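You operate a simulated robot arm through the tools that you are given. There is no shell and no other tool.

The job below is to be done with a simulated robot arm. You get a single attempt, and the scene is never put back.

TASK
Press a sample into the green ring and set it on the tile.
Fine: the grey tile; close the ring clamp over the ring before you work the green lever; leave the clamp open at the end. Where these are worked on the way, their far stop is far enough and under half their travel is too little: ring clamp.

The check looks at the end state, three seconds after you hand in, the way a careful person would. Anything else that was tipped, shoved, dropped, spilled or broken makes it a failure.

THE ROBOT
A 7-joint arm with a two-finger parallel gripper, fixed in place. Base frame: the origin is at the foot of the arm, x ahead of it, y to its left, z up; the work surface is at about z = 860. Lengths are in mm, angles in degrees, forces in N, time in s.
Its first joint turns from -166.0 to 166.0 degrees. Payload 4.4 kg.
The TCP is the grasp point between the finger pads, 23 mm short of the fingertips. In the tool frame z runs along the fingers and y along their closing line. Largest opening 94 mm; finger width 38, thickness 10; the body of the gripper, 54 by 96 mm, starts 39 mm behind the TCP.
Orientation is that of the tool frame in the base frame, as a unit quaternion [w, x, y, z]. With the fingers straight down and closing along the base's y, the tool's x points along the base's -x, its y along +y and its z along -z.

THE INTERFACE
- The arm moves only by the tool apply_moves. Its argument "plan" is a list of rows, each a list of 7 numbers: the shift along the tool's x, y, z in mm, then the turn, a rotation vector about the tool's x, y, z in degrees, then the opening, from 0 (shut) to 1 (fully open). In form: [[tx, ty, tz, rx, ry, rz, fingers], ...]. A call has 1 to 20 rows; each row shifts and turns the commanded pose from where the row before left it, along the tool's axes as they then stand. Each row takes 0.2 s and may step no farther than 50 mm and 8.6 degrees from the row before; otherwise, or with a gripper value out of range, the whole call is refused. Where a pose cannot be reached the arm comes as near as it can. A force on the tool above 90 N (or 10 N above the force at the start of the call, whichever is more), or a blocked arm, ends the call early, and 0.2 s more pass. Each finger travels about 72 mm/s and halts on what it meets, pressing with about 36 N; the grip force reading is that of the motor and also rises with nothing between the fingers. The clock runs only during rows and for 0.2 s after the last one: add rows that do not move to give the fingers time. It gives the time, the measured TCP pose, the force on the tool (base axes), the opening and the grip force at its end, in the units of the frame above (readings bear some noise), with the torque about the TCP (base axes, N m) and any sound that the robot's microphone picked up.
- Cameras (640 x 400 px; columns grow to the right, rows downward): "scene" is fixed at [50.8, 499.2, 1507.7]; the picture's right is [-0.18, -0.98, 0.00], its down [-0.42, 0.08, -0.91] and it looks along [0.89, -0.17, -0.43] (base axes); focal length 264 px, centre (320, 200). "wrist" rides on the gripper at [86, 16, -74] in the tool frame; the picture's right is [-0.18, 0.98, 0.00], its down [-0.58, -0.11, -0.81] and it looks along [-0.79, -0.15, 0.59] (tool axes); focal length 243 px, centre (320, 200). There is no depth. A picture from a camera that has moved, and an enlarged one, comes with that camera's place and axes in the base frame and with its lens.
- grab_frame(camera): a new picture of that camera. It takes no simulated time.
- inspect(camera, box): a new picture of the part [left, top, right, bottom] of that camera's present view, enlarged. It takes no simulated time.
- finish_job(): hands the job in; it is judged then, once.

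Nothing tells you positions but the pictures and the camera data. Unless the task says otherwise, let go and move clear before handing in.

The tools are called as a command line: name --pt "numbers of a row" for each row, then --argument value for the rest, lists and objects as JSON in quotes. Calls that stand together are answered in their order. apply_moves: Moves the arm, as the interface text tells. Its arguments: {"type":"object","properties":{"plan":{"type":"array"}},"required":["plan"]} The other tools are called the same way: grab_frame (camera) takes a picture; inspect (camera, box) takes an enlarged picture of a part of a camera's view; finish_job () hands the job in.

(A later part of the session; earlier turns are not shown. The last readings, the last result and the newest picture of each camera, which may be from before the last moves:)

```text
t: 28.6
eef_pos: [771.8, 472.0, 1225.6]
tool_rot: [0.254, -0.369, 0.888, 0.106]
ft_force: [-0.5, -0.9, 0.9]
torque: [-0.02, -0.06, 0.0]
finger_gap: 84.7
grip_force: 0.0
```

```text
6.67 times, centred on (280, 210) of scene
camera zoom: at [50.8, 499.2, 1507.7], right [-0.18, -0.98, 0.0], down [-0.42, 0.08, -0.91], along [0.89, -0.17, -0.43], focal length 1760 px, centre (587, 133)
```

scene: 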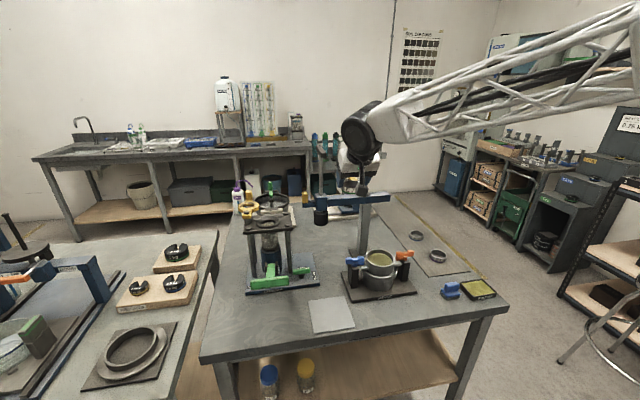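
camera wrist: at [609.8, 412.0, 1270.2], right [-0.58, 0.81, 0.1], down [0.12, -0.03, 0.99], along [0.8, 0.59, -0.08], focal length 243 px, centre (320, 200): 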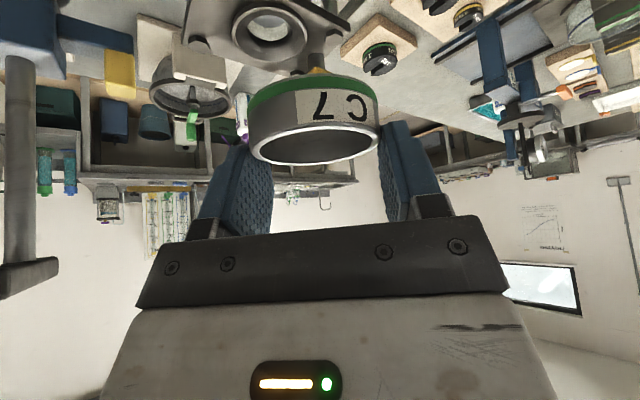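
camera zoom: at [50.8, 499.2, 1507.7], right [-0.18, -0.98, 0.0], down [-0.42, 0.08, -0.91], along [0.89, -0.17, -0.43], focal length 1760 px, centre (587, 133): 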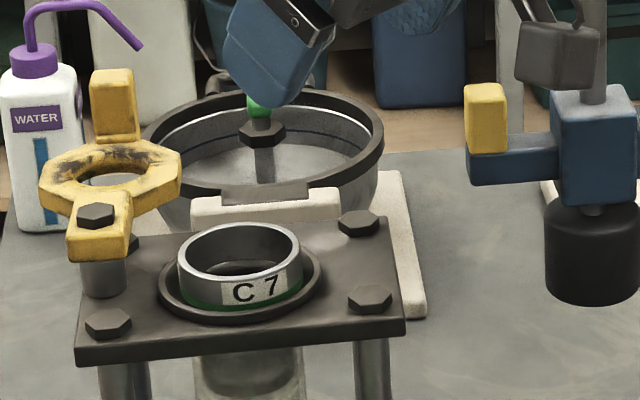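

The ring sits level in the seat, centred, with its top at about z 1083. The clamp knob is at about (940, 586, 1116), 108 mm from its pivot at (832, 590). I'll close the fingers, turn the heading to about 20° and go to the far (+y) side of the knob, staying high.

apply_moves --pt "0 0 -10 3.31 0 5.3 0.3" --pt "0 0 0 3.31 0 5.3 0" --pt "0 0 0 3.31 0 5.3 0" --pt "0 0 0 3.31 0 5.3 0" --pt "-36.3 17.8 21.6 0 0 0 0" --pt "-36.3 17.8 21.6 0 0 0 0" --pt "-36.3 17.8 21.6 0 0 0 0" --pt "-36.3 17.8 21.6 0 0 0 0" --pt "-36.3 17.8 21.6 0 0 0 0" --pt "0 0 0 0 0 0 0" --pt "0 0 0 0 0 0 0"

grab_frame --camera "wrist"

inspect --camera "scene" --box '[200, 120, 360, 250]'

```text
t: 31.0
eef_pos: [939.2, 628.2, 1241.7]
tool_rot: [0.271, -0.168, 0.947, 0.048]
ft_force: [0.3, 0.6, 1.3]
torque: [0.0, 0.0, 0.02]
finger_gap: 0.0
grip_force: 36.0
```

```text
taken
camera wrist: at [827.7, 605.2, 1259.4], right [-0.19, 0.98, 0.1], down [0.1, -0.08, 0.99], along [0.98, 0.2, -0.08], focal length 243 px, centre (320, 200)
```

wrist: 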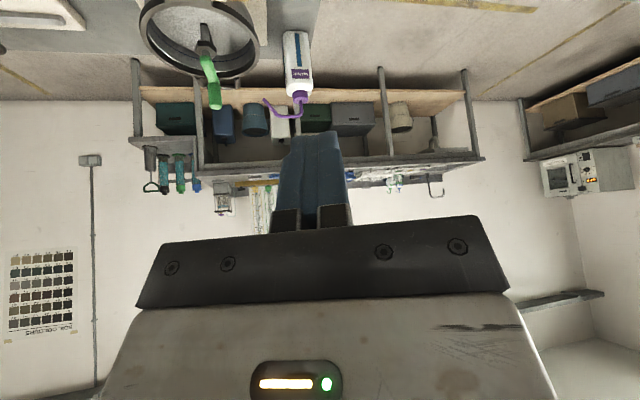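

```text
3.08 times, centred on (280, 185) of scene
camera zoom: at [50.8, 499.2, 1507.7], right [-0.18, -0.98, 0.0], down [-0.42, 0.08, -0.91], along [0.89, -0.17, -0.43], focal length 812 px, centre (443, 246)
```

zoom: 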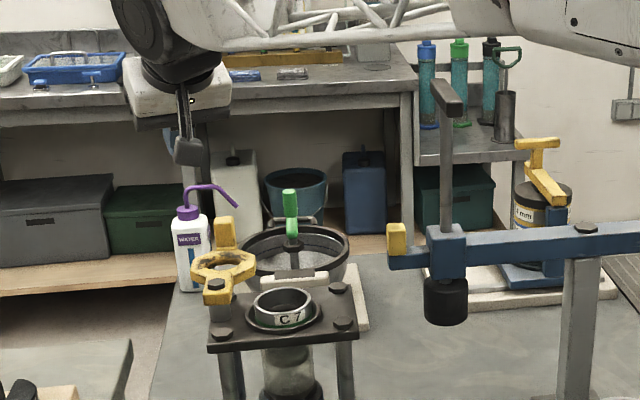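

The pose was reached. I'll descend beside the knob on its +y side.

apply_moves --pt "17.7 0 28.3 0 0 0 0" --pt "17.7 0 28.3 0 0 0 0" --pt "17 0 27.2 0 0 0 0" --pt "0 0 0 0 0 0 0"

grab_frame --camera "wrist"

inspect --camera "scene" --box '[220, 160, 310, 220]'

```text
t: 32.0
eef_pos: [936.8, 625.6, 1143.1]
tool_rot: [0.272, -0.167, 0.947, 0.047]
ft_force: [-0.3, -0.8, -0.8]
torque: [0.0, 0.01, -0.01]
finger_gap: 0.1
grip_force: 36.0
```

```text
taken
camera wrist: at [825.7, 601.6, 1160.4], right [-0.19, 0.98, 0.1], down [0.1, -0.08, 0.99], along [0.98, 0.2, -0.08], focal length 243 px, centre (320, 200)
```

wrist: 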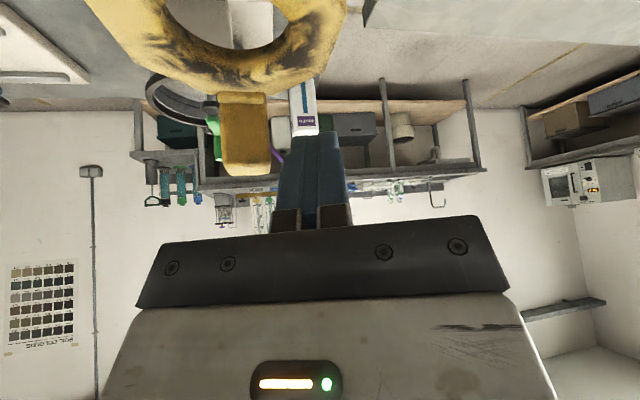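

```text
6.67 times, centred on (265, 190) of scene
camera zoom: at [50.8, 499.2, 1507.7], right [-0.18, -0.98, 0.0], down [-0.42, 0.08, -0.91], along [0.89, -0.17, -0.43], focal length 1760 px, centre (687, 267)
```

zoom: 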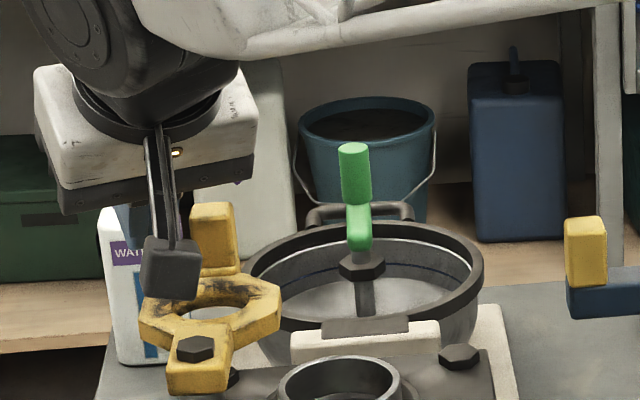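

The fingers are just beside the knob. I'll push it around the arc, first the initial 30°, then check.

apply_moves --pt "-6.7 -6.5 4.2 0 0 0 0" --pt "0 -6 0 0 0 0 0" --pt "4.5 -13.8 -2.8 0 0 0 0" --pt "4.5 -13.8 -2.8 0 0 0 0" --pt "7.05 -11.5 -4.4 0 0 0 0" --pt "7.05 -11.5 -4.4 0 0 0 0" --pt "0 0 0 0 0 0 0"

grab_frame --camera "wrist"

inspect --camera "scene" --box '[220, 160, 310, 220]'

```text
t: 33.6
eef_pos: [943.7, 560.1, 1142.8]
tool_rot: [0.272, -0.166, 0.947, 0.048]
ft_force: [0.1, 0.7, -0.3]
torque: [0.01, -0.01, 0.01]
finger_gap: 0.0
grip_force: 36.2
```

```text
taken
camera wrist: at [831.1, 536.8, 1160.4], right [-0.19, 0.98, 0.1], down [0.1, -0.08, 0.99], along [0.98, 0.2, -0.08], focal length 243 px, centre (320, 200)
```

wrist: 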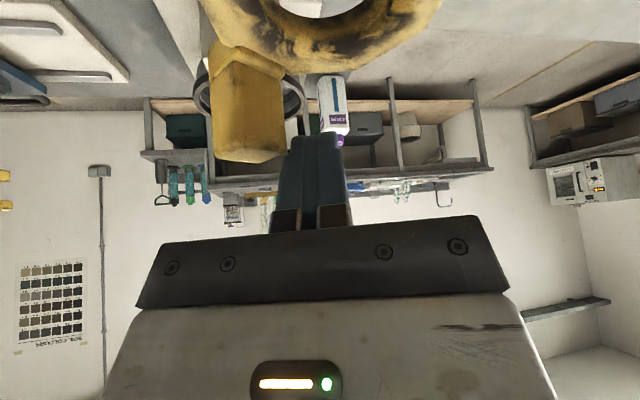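

```text
6.67 times, centred on (265, 190) of scene
camera zoom: at [50.8, 499.2, 1507.7], right [-0.18, -0.98, 0.0], down [-0.42, 0.08, -0.91], along [0.89, -0.17, -0.43], focal length 1760 px, centre (687, 267)
```

zoom: 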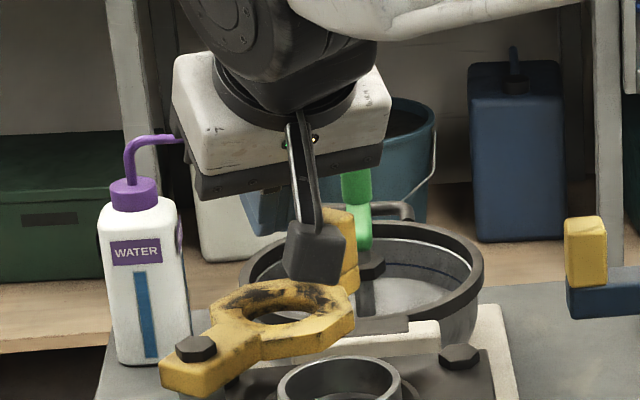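

The clamp is swinging. I'll continue the arc to about -75°.

apply_moves --pt "9.35 -8.95 -5.85 0 0 0 0" --pt "9.35 -8.95 -5.85 0 0 0 0" --pt "10.65 -6.9 -6.65 0 0 0 0" --pt "10.65 -6.9 -6.65 0 0 0 0" --pt "12.05 -6.15 -7.55 0 0 0 0" --pt "12.05 -6.15 -7.55 0 0 0 0" --pt "0 0 0 0 0 0 0"

grab_frame --camera "wrist"

inspect --camera "scene" --box '[235, 165, 325, 225]'

```text
t: 35.2
eef_pos: [885.5, 492.7, 1145.1]
tool_rot: [0.272, -0.167, 0.947, 0.048]
ft_force: [-0.4, -1.4, 4.1]
torque: [-0.02, 0.02, 0.03]
finger_gap: 0.2
grip_force: 35.4
```

```text
taken
camera wrist: at [773.7, 468.7, 1162.5], right [-0.19, 0.98, 0.1], down [0.1, -0.08, 0.99], along [0.98, 0.2, -0.08], focal length 243 px, centre (320, 200)
```

wrist: 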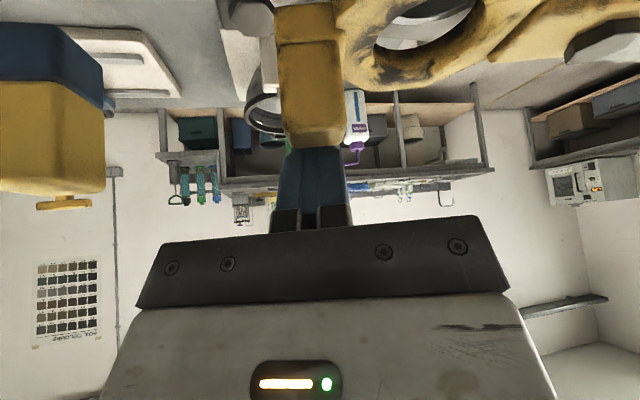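

```text
6.67 times, centred on (280, 195) of scene
camera zoom: at [50.8, 499.2, 1507.7], right [-0.18, -0.98, 0.0], down [-0.42, 0.08, -0.91], along [0.89, -0.17, -0.43], focal length 1760 px, centre (587, 233)
```

zoom: 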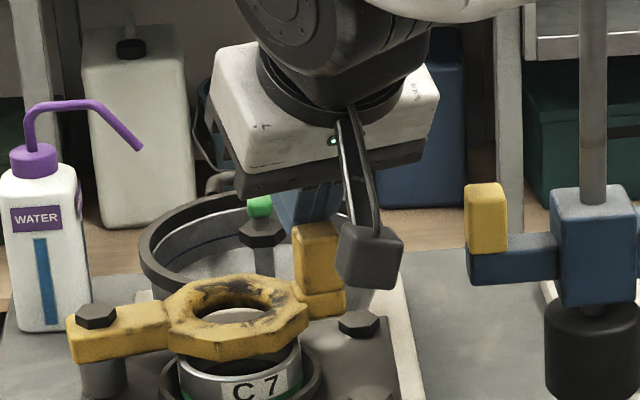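

Nearly over the ring. I'll push on to the stop.

apply_moves --pt "12.55 -1.9 -7.85 0 0 0 0" --pt "12.55 -1.9 -7.85 0 0 0 0" --pt "6.9 2.45 -4.3 0 0 0 0" --pt "6.9 2.45 -4.3 0 0 0 0" --pt "0 0 0 0 0 0 0"

grab_frame --camera "wrist"

inspect --camera "scene" --box '[235, 165, 325, 225]'

```text
t: 36.2
eef_pos: [850.1, 478.6, 1145.0]
tool_rot: [0.277, -0.164, 0.945, 0.048]
ft_force: [43.1, 10.4, -5.4]
torque: [0.08, -0.65, -0.33]
finger_gap: 0.0
grip_force: 36.3
stopped in row 4: the force on the tool passed its limit at 121 N (the readings are from after the stop); the commanded pose is now the measured one
```

```text
taken
camera wrist: at [738.6, 455.9, 1161.8], right [-0.19, 0.98, 0.1], down [0.09, -0.09, 0.99], along [0.98, 0.2, -0.07], focal length 243 px, centre (320, 200)
```

wrist: 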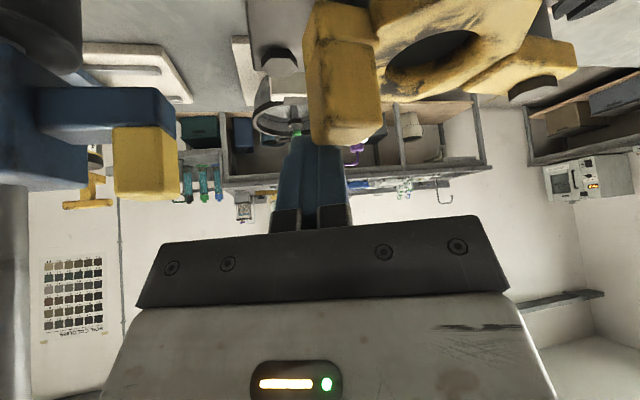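

```text
6.67 times, centred on (280, 195) of scene
camera zoom: at [50.8, 499.2, 1507.7], right [-0.18, -0.98, 0.0], down [-0.42, 0.08, -0.91], along [0.89, -0.17, -0.43], focal length 1760 px, centre (587, 233)
```

zoom: 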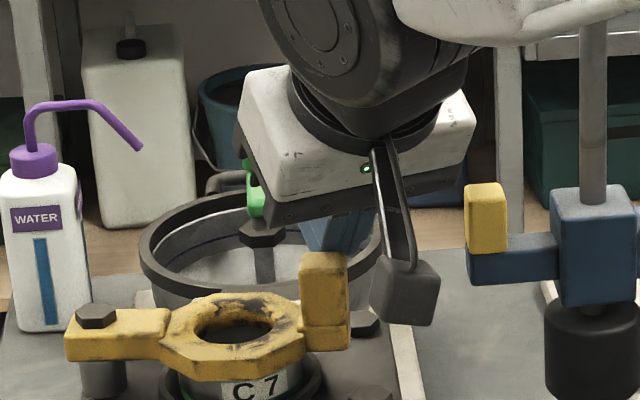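

The clamp has hit its stop over the ring. I'll back off, go up, and retract toward the lever with the tool vertical.

apply_moves --pt "-6.4 -2.7 4 0 0 0 0" --pt "-23.9 0 -38.2 0 0 0 0" --pt "-23.9 0 -38.2 0 0 0 0" --pt "36.8 22.4 -12.2 0 0 0 0" --pt "36.8 22.4 -12.2 0 0 0 0" --pt "36.8 22.4 -12.2 0 0 0 0" --pt "36.8 22.4 -12.2 0 0 0 0" --pt "36.8 22.4 -12.2 0 0 0 0" --pt "36.8 22.4 -12.2 0 0 0 0" --pt "0 0 0 3.53 0 5.65 0" --pt "0 0 0 3.53 0 5.65 0" --pt "0 0 0 3.53 0 5.65 0" --pt "0 0 0 0 8 0 0" --pt "0 0 0 0 8 0 0" --pt "0 0 0 0 8 0 0" --pt "0 0 0 0 8 0 0" --pt "0 0 0 0 0 0 0"

grab_frame --camera "wrist"

inspect --camera "scene" --box '[220, 170, 340, 300]'

```text
t: 39.8
eef_pos: [598.2, 530.8, 1179.0]
tool_rot: [0.005, 0.001, 1.0, 0.004]
ft_force: [-0.2, 0.5, 0.4]
torque: [-0.01, 0.03, -0.01]
finger_gap: 0.0
grip_force: 36.0
```

```text
taken
camera wrist: at [510.9, 545.5, 1253.1], right [0.18, 0.98, 0.01], down [0.57, -0.11, 0.81], along [0.8, -0.15, -0.59], focal length 243 px, centre (320, 200)
```

wrist: 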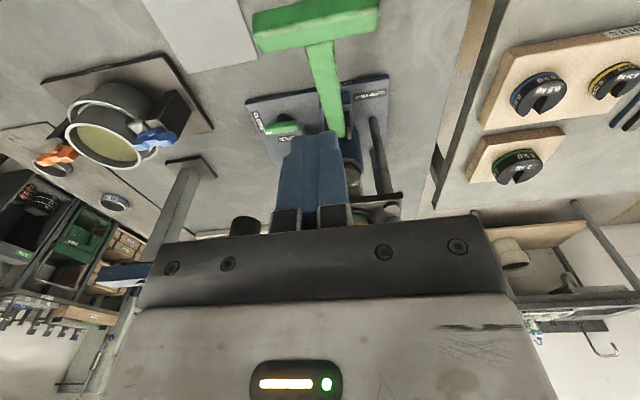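

```text
3.08 times, centred on (280, 235) of scene
camera zoom: at [50.8, 499.2, 1507.7], right [-0.18, -0.98, 0.0], down [-0.42, 0.08, -0.91], along [0.89, -0.17, -0.43], focal length 812 px, centre (443, 92)
```

zoom: 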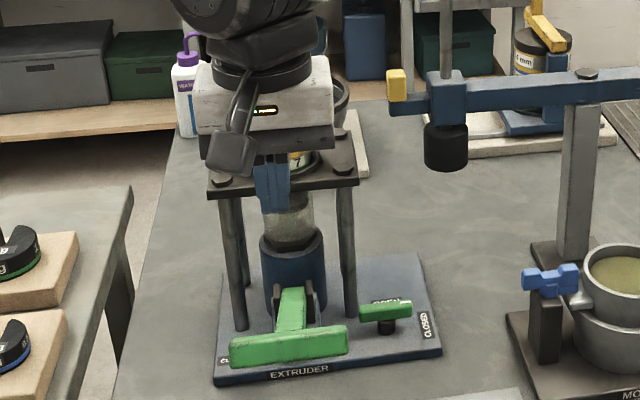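

I'm above the T-bar, whose centre is about (590, 528, 1017), with the lever pivot near (781, 528, 912). I'll confirm the clamp, then descend to just above the bar.

apply_moves --pt "8 -3 39 0 0 0 0" --pt "0 0 39 0 0 0 0" --pt "0 0 30 0 0 0 0" --pt "0 0 0 0 0 0 0"

inspect --camera "scene" --box '[220, 170, 340, 300]'

grab_frame --camera "wrist"

```text
t: 40.8
eef_pos: [590.5, 525.8, 1070.8]
tool_rot: [0.005, 0.001, 1.0, 0.003]
ft_force: [-0.1, -0.3, 0.9]
torque: [0.0, 0.0, 0.04]
finger_gap: 0.0
grip_force: 36.0
```

```text
3.08 times, centred on (280, 235) of scene
camera zoom: at [50.8, 499.2, 1507.7], right [-0.18, -0.98, 0.0], down [-0.42, 0.08, -0.91], along [0.89, -0.17, -0.43], focal length 812 px, centre (443, 92)
```

zoom: 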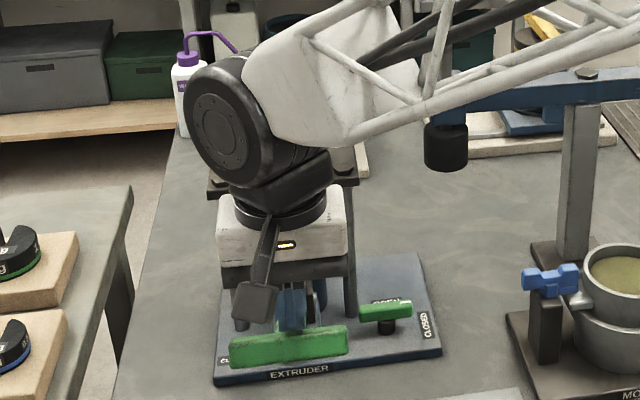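

```text
taken
camera wrist: at [502.8, 541.7, 1144.5], right [0.18, 0.98, 0.01], down [0.57, -0.11, 0.81], along [0.8, -0.15, -0.58], focal length 243 px, centre (320, 200)
```

wrist: 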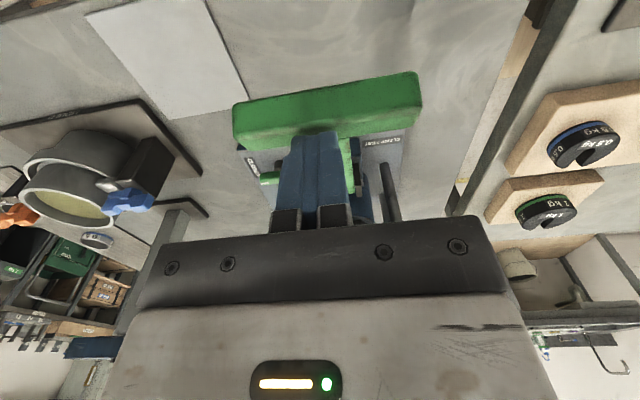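

The fingertips are right above the bar. I'll press down along the lever's arc in steps.

apply_moves --pt "1 2 12 0 0 0 0" --pt "2 0 8 0 0 0 0" --pt "4 0 8 0 0 0 0" --pt "4 0 8 0 0 0 0" --pt "0 0 0 0 0 0 0"

inspect --camera "scene" --box '[220, 170, 340, 300]'

grab_frame --camera "wrist"

```text
t: 42.0
eef_pos: [579.6, 528.8, 1033.8]
tool_rot: [0.005, 0.0, 1.0, 0.003]
ft_force: [1.9, 0.1, 3.0]
torque: [-0.02, 0.0, -0.05]
finger_gap: 0.0
grip_force: 35.5
```

```text
3.08 times, centred on (280, 235) of scene
camera zoom: at [50.8, 499.2, 1507.7], right [-0.18, -0.98, 0.0], down [-0.42, 0.08, -0.91], along [0.89, -0.17, -0.43], focal length 812 px, centre (443, 92)
```

zoom: 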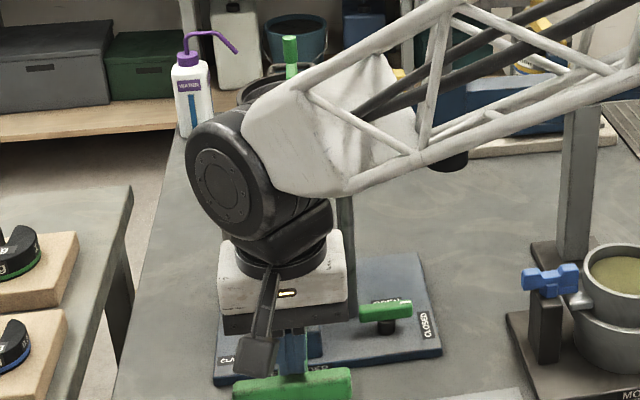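

```text
taken
camera wrist: at [492.9, 544.3, 1108.2], right [0.18, 0.98, 0.01], down [0.57, -0.11, 0.81], along [0.8, -0.15, -0.58], focal length 243 px, centre (320, 200)
```

wrist: 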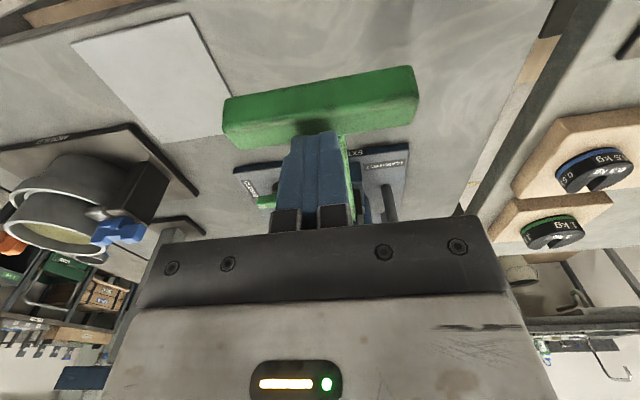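

The lever moves easily, with only a few newtons. I'll continue the stroke downward.

apply_moves --pt "3 0 10 0 0 0 0" --pt "3 0 10 0 0 0 0" --pt "2 0 10 0 0 0 0" --pt "2 0 10 0 0 0 0" --pt "2 0 10 0 0 0 0" --pt "0 0 0 0 0 0 0"

inspect --camera "scene" --box '[220, 180, 360, 330]'

grab_frame --camera "wrist"

```text
t: 43.4
eef_pos: [569.6, 528.8, 984.0]
tool_rot: [0.006, 0.0, 1.0, 0.002]
ft_force: [2.2, -2.0, 4.8]
torque: [-0.08, 0.07, 0.02]
finger_gap: 0.1
grip_force: 36.1
```

```text
2.67 times, centred on (290, 255) of scene
camera zoom: at [50.8, 499.2, 1507.7], right [-0.18, -0.98, 0.0], down [-0.42, 0.08, -0.91], along [0.89, -0.17, -0.43], focal length 704 px, centre (400, 53)
```

zoom: 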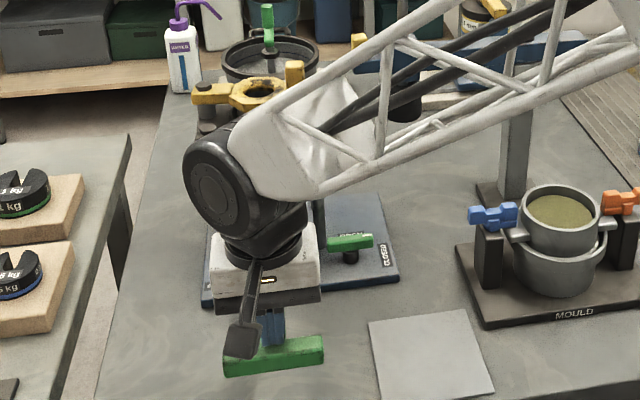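

```text
taken
camera wrist: at [482.5, 545.0, 1058.3], right [0.18, 0.98, 0.01], down [0.57, -0.11, 0.81], along [0.8, -0.15, -0.58], focal length 243 px, centre (320, 200)
```

wrist: 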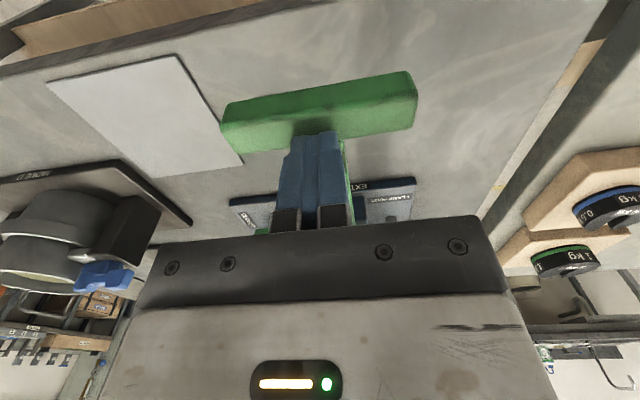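

apply_moves --pt "1 0 10 0 0 0 0" --pt "1 0 10 0 0 0 0" --pt "0 0 8 0 0 0 0" --pt "0 0 8 0 0 0 0" --pt "0 0 0 0 0 0 0"

inspect --camera "scene" --box '[220, 180, 360, 330]'

inspect --camera "scene" --box '[255, 185, 305, 225]'

```text
t: 43.9
eef_pos: [571.3, 531.5, 979.4]
tool_rot: [0.009, 0.0, 1.0, 0.006]
ft_force: [1.2, -0.4, 11.3]
torque: [-0.05, 0.15, 0.14]
finger_gap: 0.1
grip_force: 36.3
stopped in row 2: the force on the tool passed its limit at 106 N (the readings are from after the stop); the commanded pose is now the measured one
```

```text
2.67 times, centred on (290, 255) of scene
camera zoom: at [50.8, 499.2, 1507.7], right [-0.18, -0.98, 0.0], down [-0.42, 0.08, -0.91], along [0.89, -0.17, -0.43], focal length 704 px, centre (400, 53)
```

zoom: 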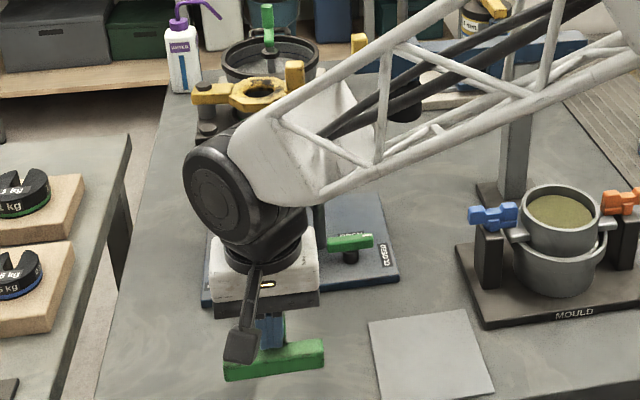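

```text
10.00 times, centred on (280, 205) of scene
camera zoom: at [50.8, 499.2, 1507.7], right [-0.18, -0.98, 0.0], down [-0.42, 0.08, -0.91], along [0.89, -0.17, -0.43], focal length 2640 px, centre (720, 150)
```

zoom: 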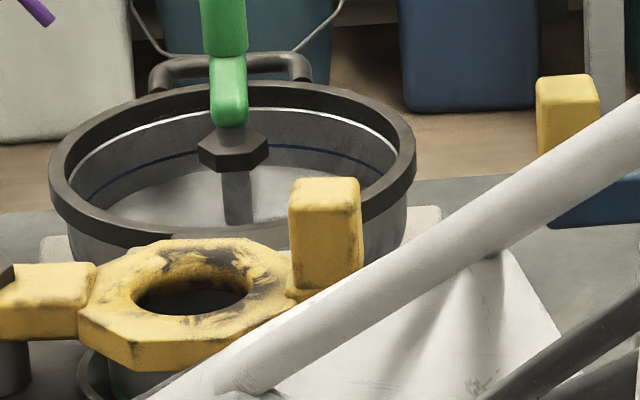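

The lever hit its bottom stop. I'll raise the fingers slowly and see whether the lever follows and whether the soil rose.

apply_moves --pt "0 0 -20 0 0 0 0" --pt "0 0 -40 0 0 0 0" --pt "0 0 -40 0 0 0 0" --pt "0 0 -45 0 0 0 0" --pt "0 0 -45 0 0 0 0" --pt "0 0 -45 0 0 0 0" --pt "0 0 -45 0 0 0 0" --pt "0 0 -45 0 0 0 0" --pt "0 0 0 0 0 0 0"

inspect --camera "scene" --box '[220, 180, 360, 330]'

inspect --camera "wrist" --box '[200, 0, 480, 230]'

inspect --camera "scene" --box '[240, 185, 320, 265]'

```text
t: 45.9
eef_pos: [566.4, 527.5, 1306.0]
tool_rot: [0.008, 0.001, 1.0, 0.005]
ft_force: [-0.9, -0.1, 0.0]
torque: [-0.01, 0.0, 0.0]
finger_gap: 0.2
grip_force: 36.1
```

```text
2.67 times, centred on (290, 255) of scene
camera zoom: at [50.8, 499.2, 1507.7], right [-0.18, -0.98, 0.0], down [-0.42, 0.08, -0.91], along [0.89, -0.17, -0.43], focal length 704 px, centre (400, 53)
```

zoom: 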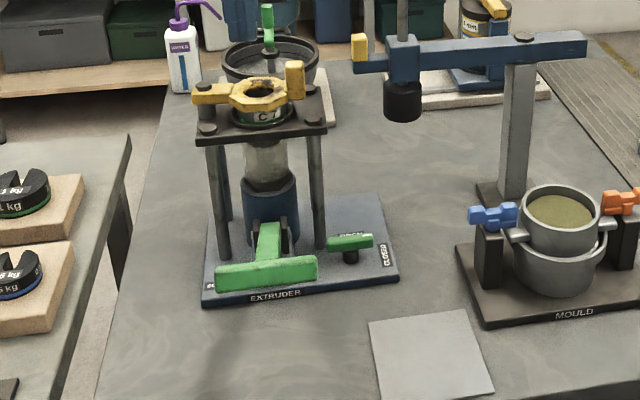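

```text
1.74 times, centred on (340, 115) of wrist
camera zoom: at [478.8, 542.7, 1379.0], right [0.18, 0.98, 0.01], down [0.57, -0.12, 0.81], along [0.8, -0.14, -0.58], focal length 422 px, centre (285, 348)
```

zoom: 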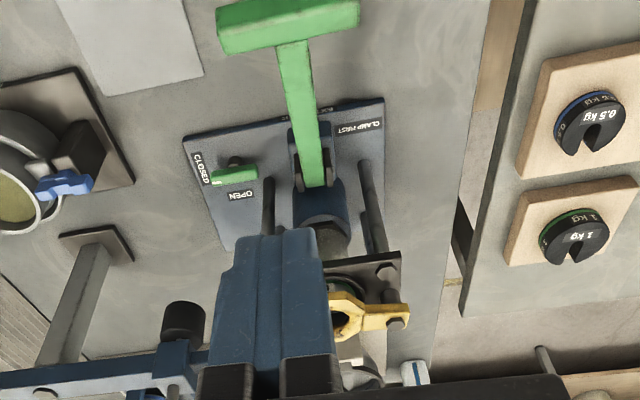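

```text
5.00 times, centred on (280, 225) of scene
camera zoom: at [50.8, 499.2, 1507.7], right [-0.18, -0.98, 0.0], down [-0.42, 0.08, -0.91], along [0.89, -0.17, -0.43], focal length 1320 px, centre (520, 75)
```

zoom: 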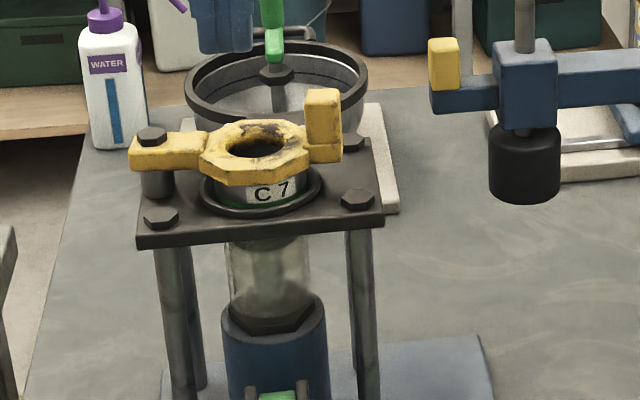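

The lever sprang back up. I'll look into the ring through the clamp eye, with the fingers open and the camera higher and closer.

apply_moves --pt "-40 -5 0 0 0 0 0.5" --pt "-40 -5 0 0 0 0 1" --pt "-40 -5 0 0 0 0 1" --pt "-40 -5 0 0 0 0 1" --pt "-20 0 0 0 0 0 1" --pt "0 0 0 0 0 0 1"

inspect --camera "wrist" --box '[300, 40, 440, 140]'

grab_frame --camera "wrist"

```text
t: 47.3
eef_pos: [744.7, 504.3, 1302.2]
tool_rot: [0.008, 0.0, 1.0, 0.006]
ft_force: [0.1, -0.1, -0.4]
torque: [0.03, 0.0, -0.03]
finger_gap: 93.8
grip_force: 0.0
```

```text
4.00 times, centred on (370, 90) of wrist
camera zoom: at [657.1, 519.7, 1376.2], right [0.18, 0.98, 0.01], down [0.57, -0.12, 0.81], along [0.8, -0.14, -0.58], focal length 970 px, centre (120, 640)
```

zoom: 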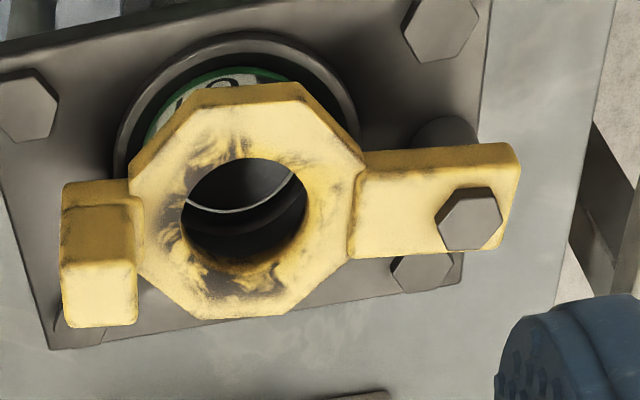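

```text
taken
camera wrist: at [657.1, 519.7, 1376.2], right [0.18, 0.98, 0.01], down [0.57, -0.12, 0.81], along [0.8, -0.14, -0.58], focal length 243 px, centre (320, 200)
```

wrist: 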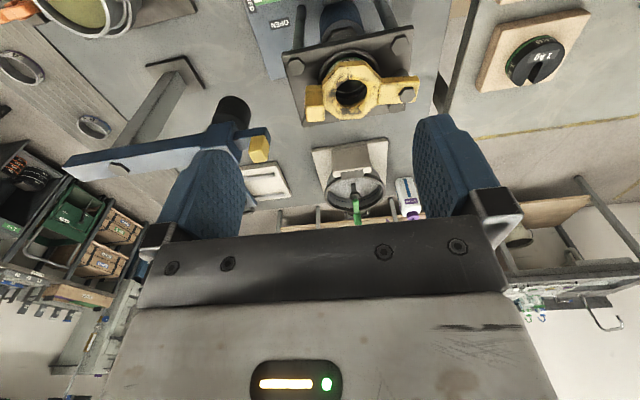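

The inside is dark from this angle, so I'll get a steeper view into the ring.

apply_moves --pt "-40 0 0 0 0 0 1" --pt "-35 0 0 0 0 0 1" --pt "0 0 0 0 0 0 1"

inspect --camera "wrist" --box '[300, 0, 440, 90]'

inspect --camera "scene" --box '[260, 225, 300, 260]'

```text
t: 48.1
eef_pos: [820.2, 507.5, 1306.5]
tool_rot: [0.008, 0.001, 1.0, 0.005]
ft_force: [0.0, 0.6, 0.6]
torque: [0.05, 0.02, 0.03]
finger_gap: 94.2
grip_force: 0.0
```

```text
4.44 times, centred on (370, 45) of wrist
camera zoom: at [732.3, 522.3, 1380.1], right [0.18, 0.98, 0.01], down [0.57, -0.12, 0.81], along [0.8, -0.14, -0.58], focal length 1078 px, centre (98, 889)
```

zoom: 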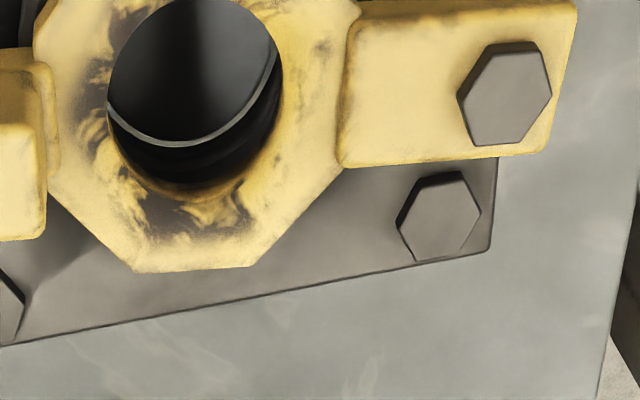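

```text
11.43 times, centred on (280, 242) of scene
camera zoom: at [50.8, 499.2, 1507.7], right [-0.18, -0.98, 0.0], down [-0.42, 0.08, -0.91], along [0.89, -0.17, -0.43], focal length 3017 px, centre (777, -286)
```

zoom: 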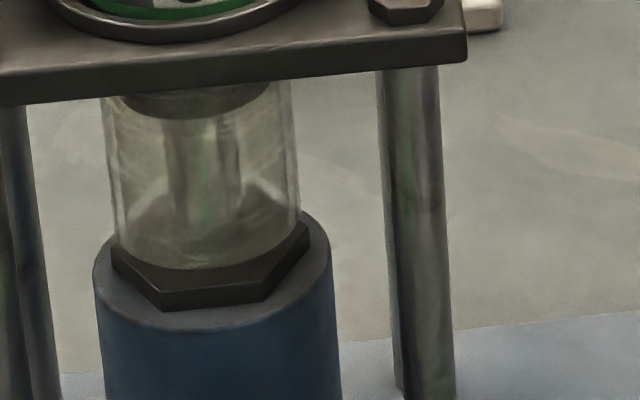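

The tube now shows the raised piston, and the ring interior is a dark surface at rim level, so the sample looks pressed in. Next I'll open the clamp: fingers closed, tilted again, and lowered on the near side of the knob.

apply_moves --pt "30 -12 15 0 0 0 0.5" --pt "30 -11.5 15 0 0 0 0" --pt "0 0 0 0 -8 0 0" --pt "0 0 0 0 -8 0 0" --pt "0 0 0 0 -8 0 0" --pt "0 0 0 0 -8 0 0" --pt "0 0 0 -3.53 0 -5.65 0" --pt "0 0 0 -3.53 0 -5.65 0" --pt "0 0 0 -3.53 0 -5.65 0" --pt "0 0 0 0 0 0 0"

grab_frame --camera "wrist"

```text
t: 50.3
eef_pos: [761.2, 484.2, 1274.8]
tool_rot: [0.28, -0.165, 0.944, 0.052]
ft_force: [-0.7, 0.2, -0.1]
torque: [-0.04, -0.01, 0.01]
finger_gap: 0.2
grip_force: 35.8
```

```text
taken
camera wrist: at [649.4, 459.6, 1291.2], right [-0.19, 0.98, 0.11], down [0.08, -0.09, 0.99], along [0.98, 0.2, -0.06], focal length 243 px, centre (320, 200)
```

wrist: 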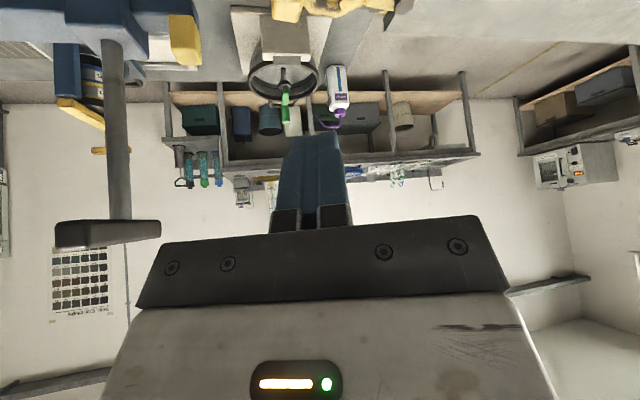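

apply_moves --pt "23.8 0 36.6 0 0 0 0" --pt "23.8 0 36.6 0 0 0 0" --pt "23.8 0 36.6 0 0 0 0" --pt "0 0 0 0 0 0 0"

grab_frame --camera "wrist"

inspect --camera "scene" --box '[235, 165, 325, 225]'

```text
t: 51.3
eef_pos: [759.2, 484.7, 1143.2]
tool_rot: [0.28, -0.166, 0.944, 0.053]
ft_force: [0.4, -0.4, -0.8]
torque: [0.01, 0.01, 0.0]
finger_gap: 0.2
grip_force: 36.0
```

```text
taken
camera wrist: at [647.5, 460.6, 1158.3], right [-0.19, 0.98, 0.11], down [0.08, -0.09, 0.99], along [0.98, 0.2, -0.06], focal length 243 px, centre (320, 200)
```

wrist: 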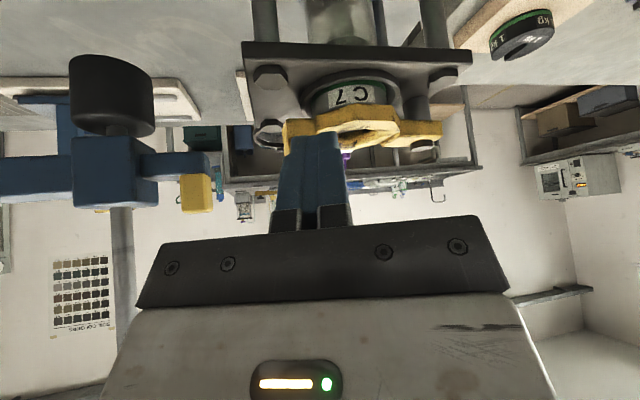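

```text
6.67 times, centred on (280, 195) of scene
camera zoom: at [50.8, 499.2, 1507.7], right [-0.18, -0.98, 0.0], down [-0.42, 0.08, -0.91], along [0.89, -0.17, -0.43], focal length 1760 px, centre (587, 233)
```

zoom: 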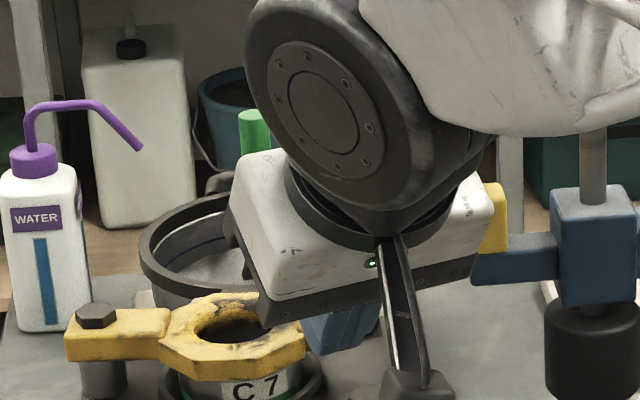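

The fingers are just in front of the knob. I'll push it outward along the reverse arc.

apply_moves --pt "-7 -2.7 4.5 0 0 0 0" --pt "-7 -2.8 4.6 0 0 0 0" --pt "-12.2 -6.8 8 0 0 0 0" --pt "-12.2 -6.8 7.9 0 0 0 0" --pt "-11.75 -7.3 7.65 0 0 0 0" --pt "-11.75 -7.3 7.65 0 0 0 0" --pt "0 0 0 0 0 0 0"

grab_frame --camera "wrist"

inspect --camera "scene" --box '[235, 165, 325, 225]'

```text
t: 52.9
eef_pos: [844.1, 479.1, 1143.9]
tool_rot: [0.28, -0.166, 0.944, 0.052]
ft_force: [0.3, 0.0, 0.4]
torque: [0.01, 0.0, -0.01]
finger_gap: 0.0
grip_force: 36.3
```

```text
taken
camera wrist: at [731.8, 454.9, 1160.0], right [-0.19, 0.98, 0.1], down [0.08, -0.09, 0.99], along [0.98, 0.2, -0.06], focal length 243 px, centre (320, 200)
```

wrist: 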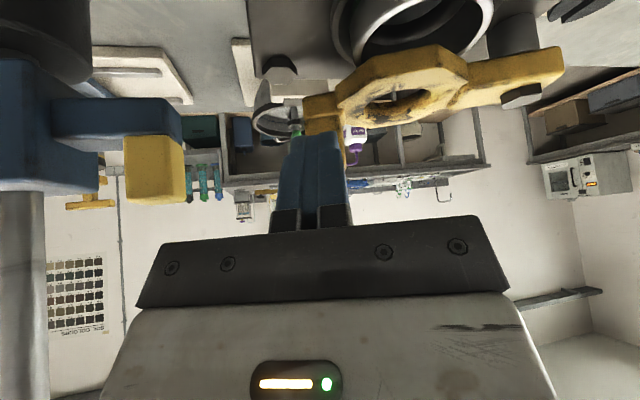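

```text
6.67 times, centred on (280, 195) of scene
camera zoom: at [50.8, 499.2, 1507.7], right [-0.18, -0.98, 0.0], down [-0.42, 0.08, -0.91], along [0.89, -0.17, -0.43], focal length 1760 px, centre (587, 233)
```

zoom: 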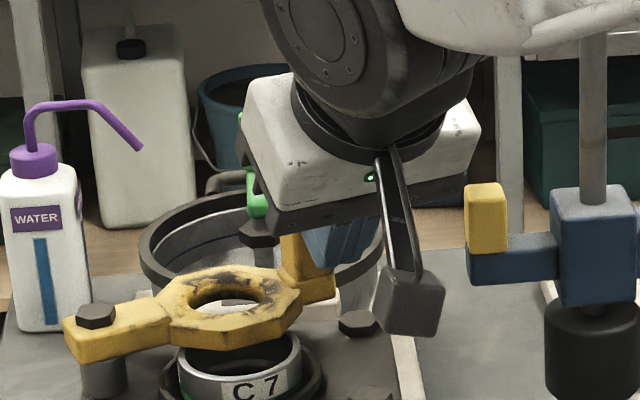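

The clamp is swinging open. I'll continue around the arc.

apply_moves --pt "-11.8 -3.5 7.7 0 0 0 0" --pt "-11.8 -3.5 7.7 0 0 0 0" --pt "-11.1 5 7.25 0 0 0 0" --pt "-11.1 5 7.25 0 0 0 0" --pt "-9.65 8.35 6.3 0 0 0 0" --pt "-9.65 8.35 6.3 0 0 0 0" --pt "-7.5 11 4.9 0 0 0 0" --pt "-7.5 11 4.9 0 0 0 0" --pt "0 0 0 0 0 0 0"

grab_frame --camera "wrist"

inspect --camera "scene" --box '[235, 165, 325, 225]'

```text
t: 54.9
eef_pos: [917.1, 549.6, 1144.0]
tool_rot: [0.28, -0.166, 0.944, 0.052]
ft_force: [0.9, 0.8, 0.6]
torque: [-0.02, -0.04, 0.0]
finger_gap: 0.0
grip_force: 35.9
```

```text
taken
camera wrist: at [804.8, 525.8, 1159.7], right [-0.19, 0.98, 0.11], down [0.08, -0.09, 0.99], along [0.98, 0.2, -0.06], focal length 243 px, centre (320, 200)
```

wrist: 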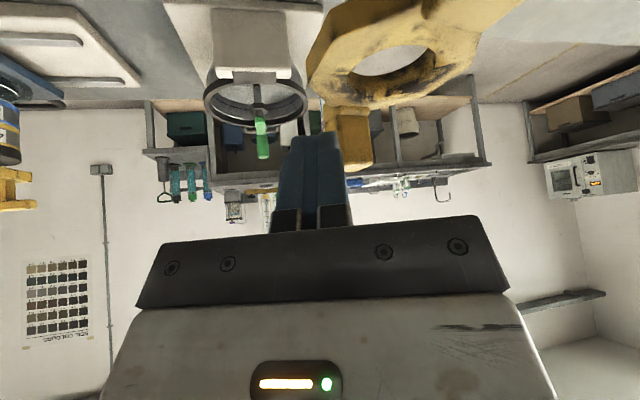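

```text
6.67 times, centred on (280, 195) of scene
camera zoom: at [50.8, 499.2, 1507.7], right [-0.18, -0.98, 0.0], down [-0.42, 0.08, -0.91], along [0.89, -0.17, -0.43], focal length 1760 px, centre (587, 233)
```

zoom: 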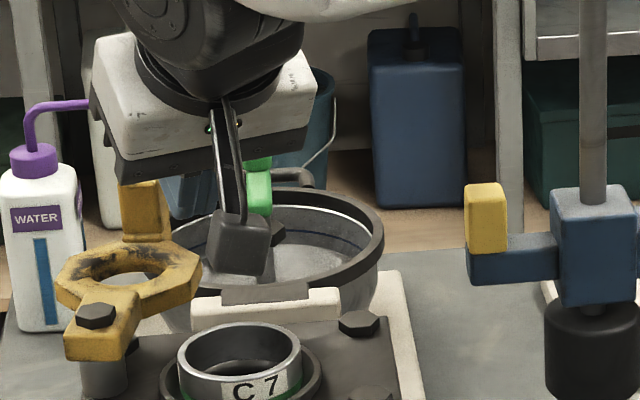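

Clamp nearly fully open. I'll give it a final nudge to the stop, then back off and inspect the ring.

apply_moves --pt "-2.4 6 1.6 0 0 0 0" --pt "-2.4 6 1.6 0 0 0 0" --pt "0 3 0 0 0 0 0" --pt "0 0 0 0 0 0 0"

inspect --camera "scene" --box '[235, 165, 325, 225]'

```text
t: 55.9
eef_pos: [917.6, 564.8, 1144.5]
tool_rot: [0.28, -0.167, 0.944, 0.053]
ft_force: [0.5, 0.9, -0.7]
torque: [-0.01, 0.0, 0.06]
finger_gap: 0.0
grip_force: 35.9
```

```text
6.67 times, centred on (280, 195) of scene
camera zoom: at [50.8, 499.2, 1507.7], right [-0.18, -0.98, 0.0], down [-0.42, 0.08, -0.91], along [0.89, -0.17, -0.43], focal length 1760 px, centre (587, 233)
```

zoom: 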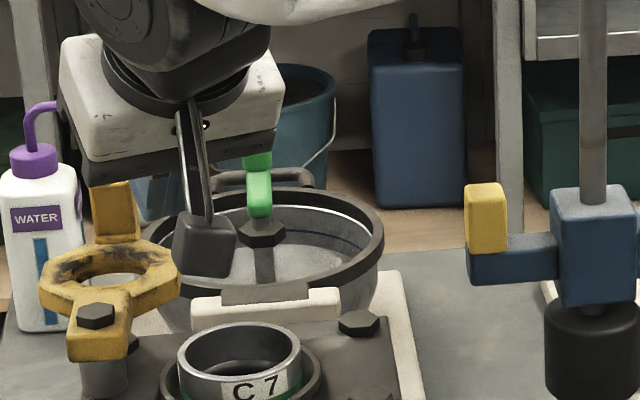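

The clamp is back in its original open position. I'll retreat and look down into the ring.

apply_moves --pt "0 -10 0 0 0 0 0" --pt "-24.6 0 -37.7 0 0 0 0" --pt "-24.6 0 -37.7 0 0 0 0" --pt "32.2 -1.9 -28.4 0 0 0 0" --pt "32.2 -1.9 -28.4 0 0 0 0.5" --pt "32.2 -1.9 -28.4 0 0 0 1" --pt "32.2 -1.9 -28.4 0 0 0 1" --pt "0 0 0 3.53 0 5.65 1" --pt "0 0 0 3.53 0 5.65 1" --pt "0 0 0 3.53 0 5.65 1" --pt "0 0 0 0 8 0 1" --pt "0 0 0 0 8 0 1" --pt "0 0 0 0 8 0 1" --pt "0 0 0 0 8 0 1" --pt "0 0 0 0 0 0 1"

grab_frame --camera "wrist"

inspect --camera "scene" --box '[245, 190, 315, 265]'

```text
t: 59.1
eef_pos: [764.8, 490.4, 1259.6]
tool_rot: [0.007, 0.0, 1.0, 0.006]
ft_force: [-0.6, 0.1, 0.6]
torque: [0.0, 0.02, -0.01]
finger_gap: 94.2
grip_force: 0.1
```

```text
taken
camera wrist: at [676.7, 505.7, 1333.3], right [0.18, 0.98, 0.01], down [0.57, -0.12, 0.81], along [0.8, -0.14, -0.58], focal length 243 px, centre (320, 200)
```

wrist: 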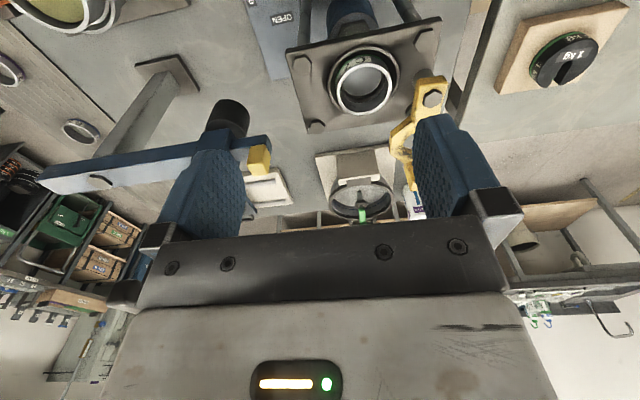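

```text
5.33 times, centred on (280, 228) of scene
camera zoom: at [50.8, 499.2, 1507.7], right [-0.18, -0.98, 0.0], down [-0.42, 0.08, -0.91], along [0.89, -0.17, -0.43], focal length 1408 px, centre (533, 53)
```

zoom: 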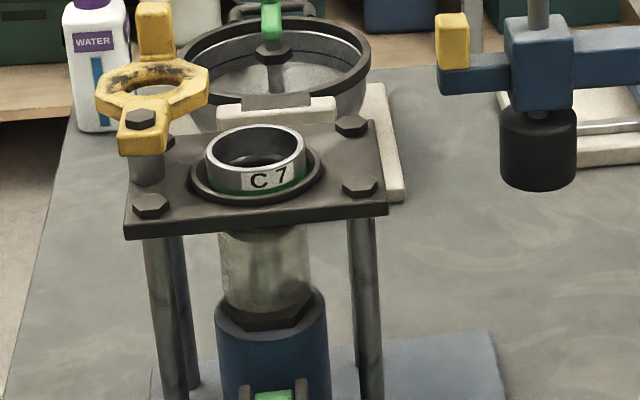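

inspect --camera "wrist" --box '[315, 40, 415, 120]'

inspect --camera "scene" --box '[265, 225, 295, 258]'

inspect --camera "scene" --box '[265, 203, 295, 233]'

```text
5.00 times, centred on (365, 80) of wrist
camera zoom: at [676.7, 505.7, 1333.3], right [0.18, 0.98, 0.01], down [0.57, -0.12, 0.81], along [0.8, -0.14, -0.58], focal length 1213 px, centre (95, 800)
```

zoom: 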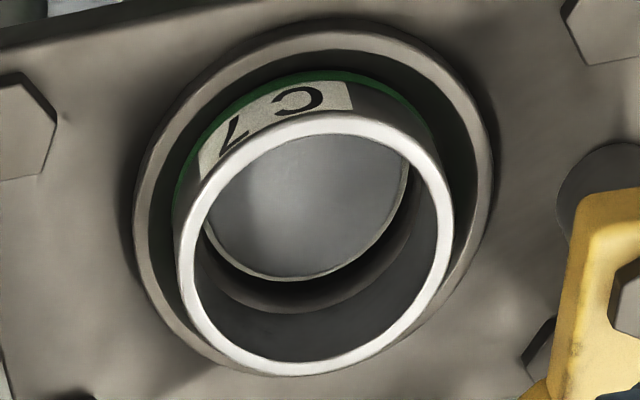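

```text
12.12 times, centred on (280, 242) of scene
camera zoom: at [50.8, 499.2, 1507.7], right [-0.18, -0.98, 0.0], down [-0.42, 0.08, -0.91], along [0.89, -0.17, -0.43], focal length 3200 px, centre (805, -303)
```

zoom: 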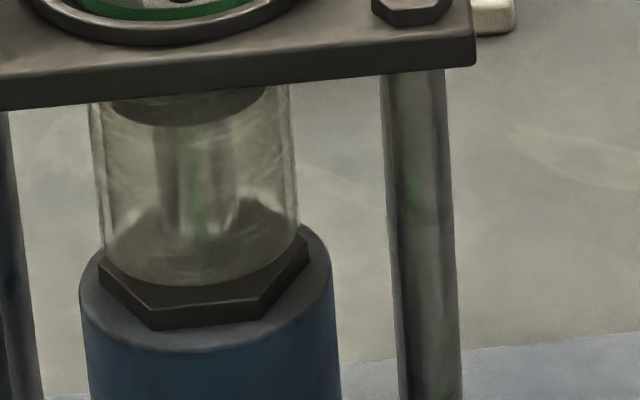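

```text
13.33 times, centred on (280, 218) of scene
camera zoom: at [50.8, 499.2, 1507.7], right [-0.18, -0.98, 0.0], down [-0.42, 0.08, -0.91], along [0.89, -0.17, -0.43], focal length 3520 px, centre (853, -40)
```

zoom: 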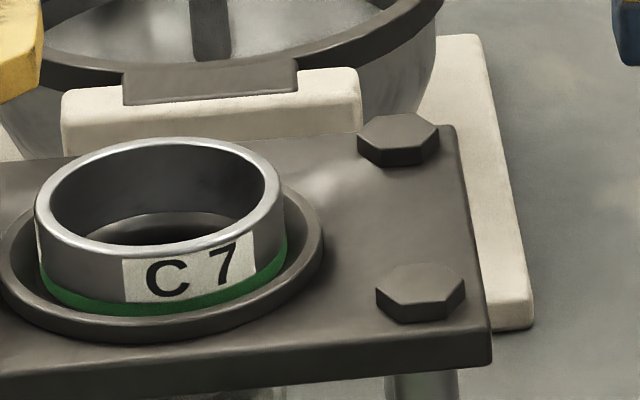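

The ring now shows only a grey disc at about the level of the seat floor (tube top), so one stroke lifted the ram but did not fill the ring. More strokes are needed, and the clamp must be closed for them. I'll swing the clamp closed again the same way.

apply_moves --pt "0 0 0 0 -8 0 0.5" --pt "0 0 0 0 -8 0 0" --pt "0 0 0 0 -8 0 0" --pt "0 0 0 0 -8 0 0" --pt "0 0 0 -3.53 0 -5.65 0" --pt "0 0 0 -3.53 0 -5.65 0" --pt "0 0 0 -3.53 0 -5.65 0" --pt "-33.2 13.9 26.2 0 0 0 0" --pt "-33.2 13.9 26.2 0 0 0 0" --pt "-33.2 13.9 26.2 0 0 0 0" --pt "-33.2 13.9 26.2 0 0 0 0" --pt "-33.2 13.9 26.2 0 0 0 0" --pt "0 0 0 0 0 0 0" --pt "0 0 0 0 0 0 0"

```text
t: 62.1
eef_pos: [935.2, 627.5, 1240.8]
tool_rot: [0.28, -0.165, 0.944, 0.051]
ft_force: [0.1, 0.2, -0.2]
torque: [0.02, 0.02, -0.02]
finger_gap: 0.1
grip_force: 35.7
```

apply_moves --pt "15.4 0 28.9 0 0 0 0" --pt "17.8 0 27.4 0 0 0 0" --pt "17.8 0 27.4 0 0 0 0" --pt "0 0 0 0 0 0 0"

grab_frame --camera "wrist"

```text
t: 63.1
eef_pos: [937.8, 628.3, 1143.7]
tool_rot: [0.28, -0.166, 0.944, 0.051]
ft_force: [-0.4, -0.6, 0.7]
torque: [0.01, 0.03, -0.01]
finger_gap: 0.2
grip_force: 35.8
```

```text
taken
camera wrist: at [826.0, 604.6, 1159.6], right [-0.19, 0.98, 0.11], down [0.08, -0.09, 0.99], along [0.98, 0.2, -0.06], focal length 243 px, centre (320, 200)
```

wrist: 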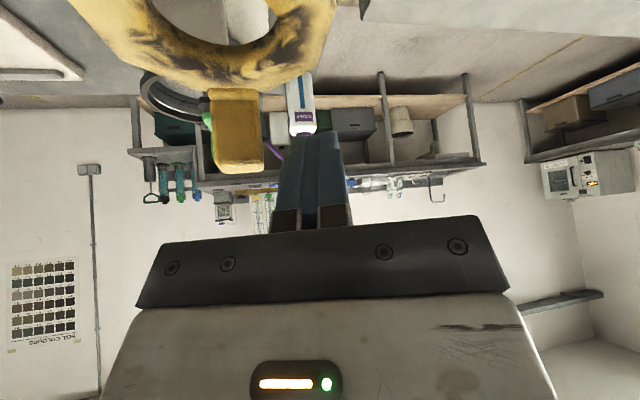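

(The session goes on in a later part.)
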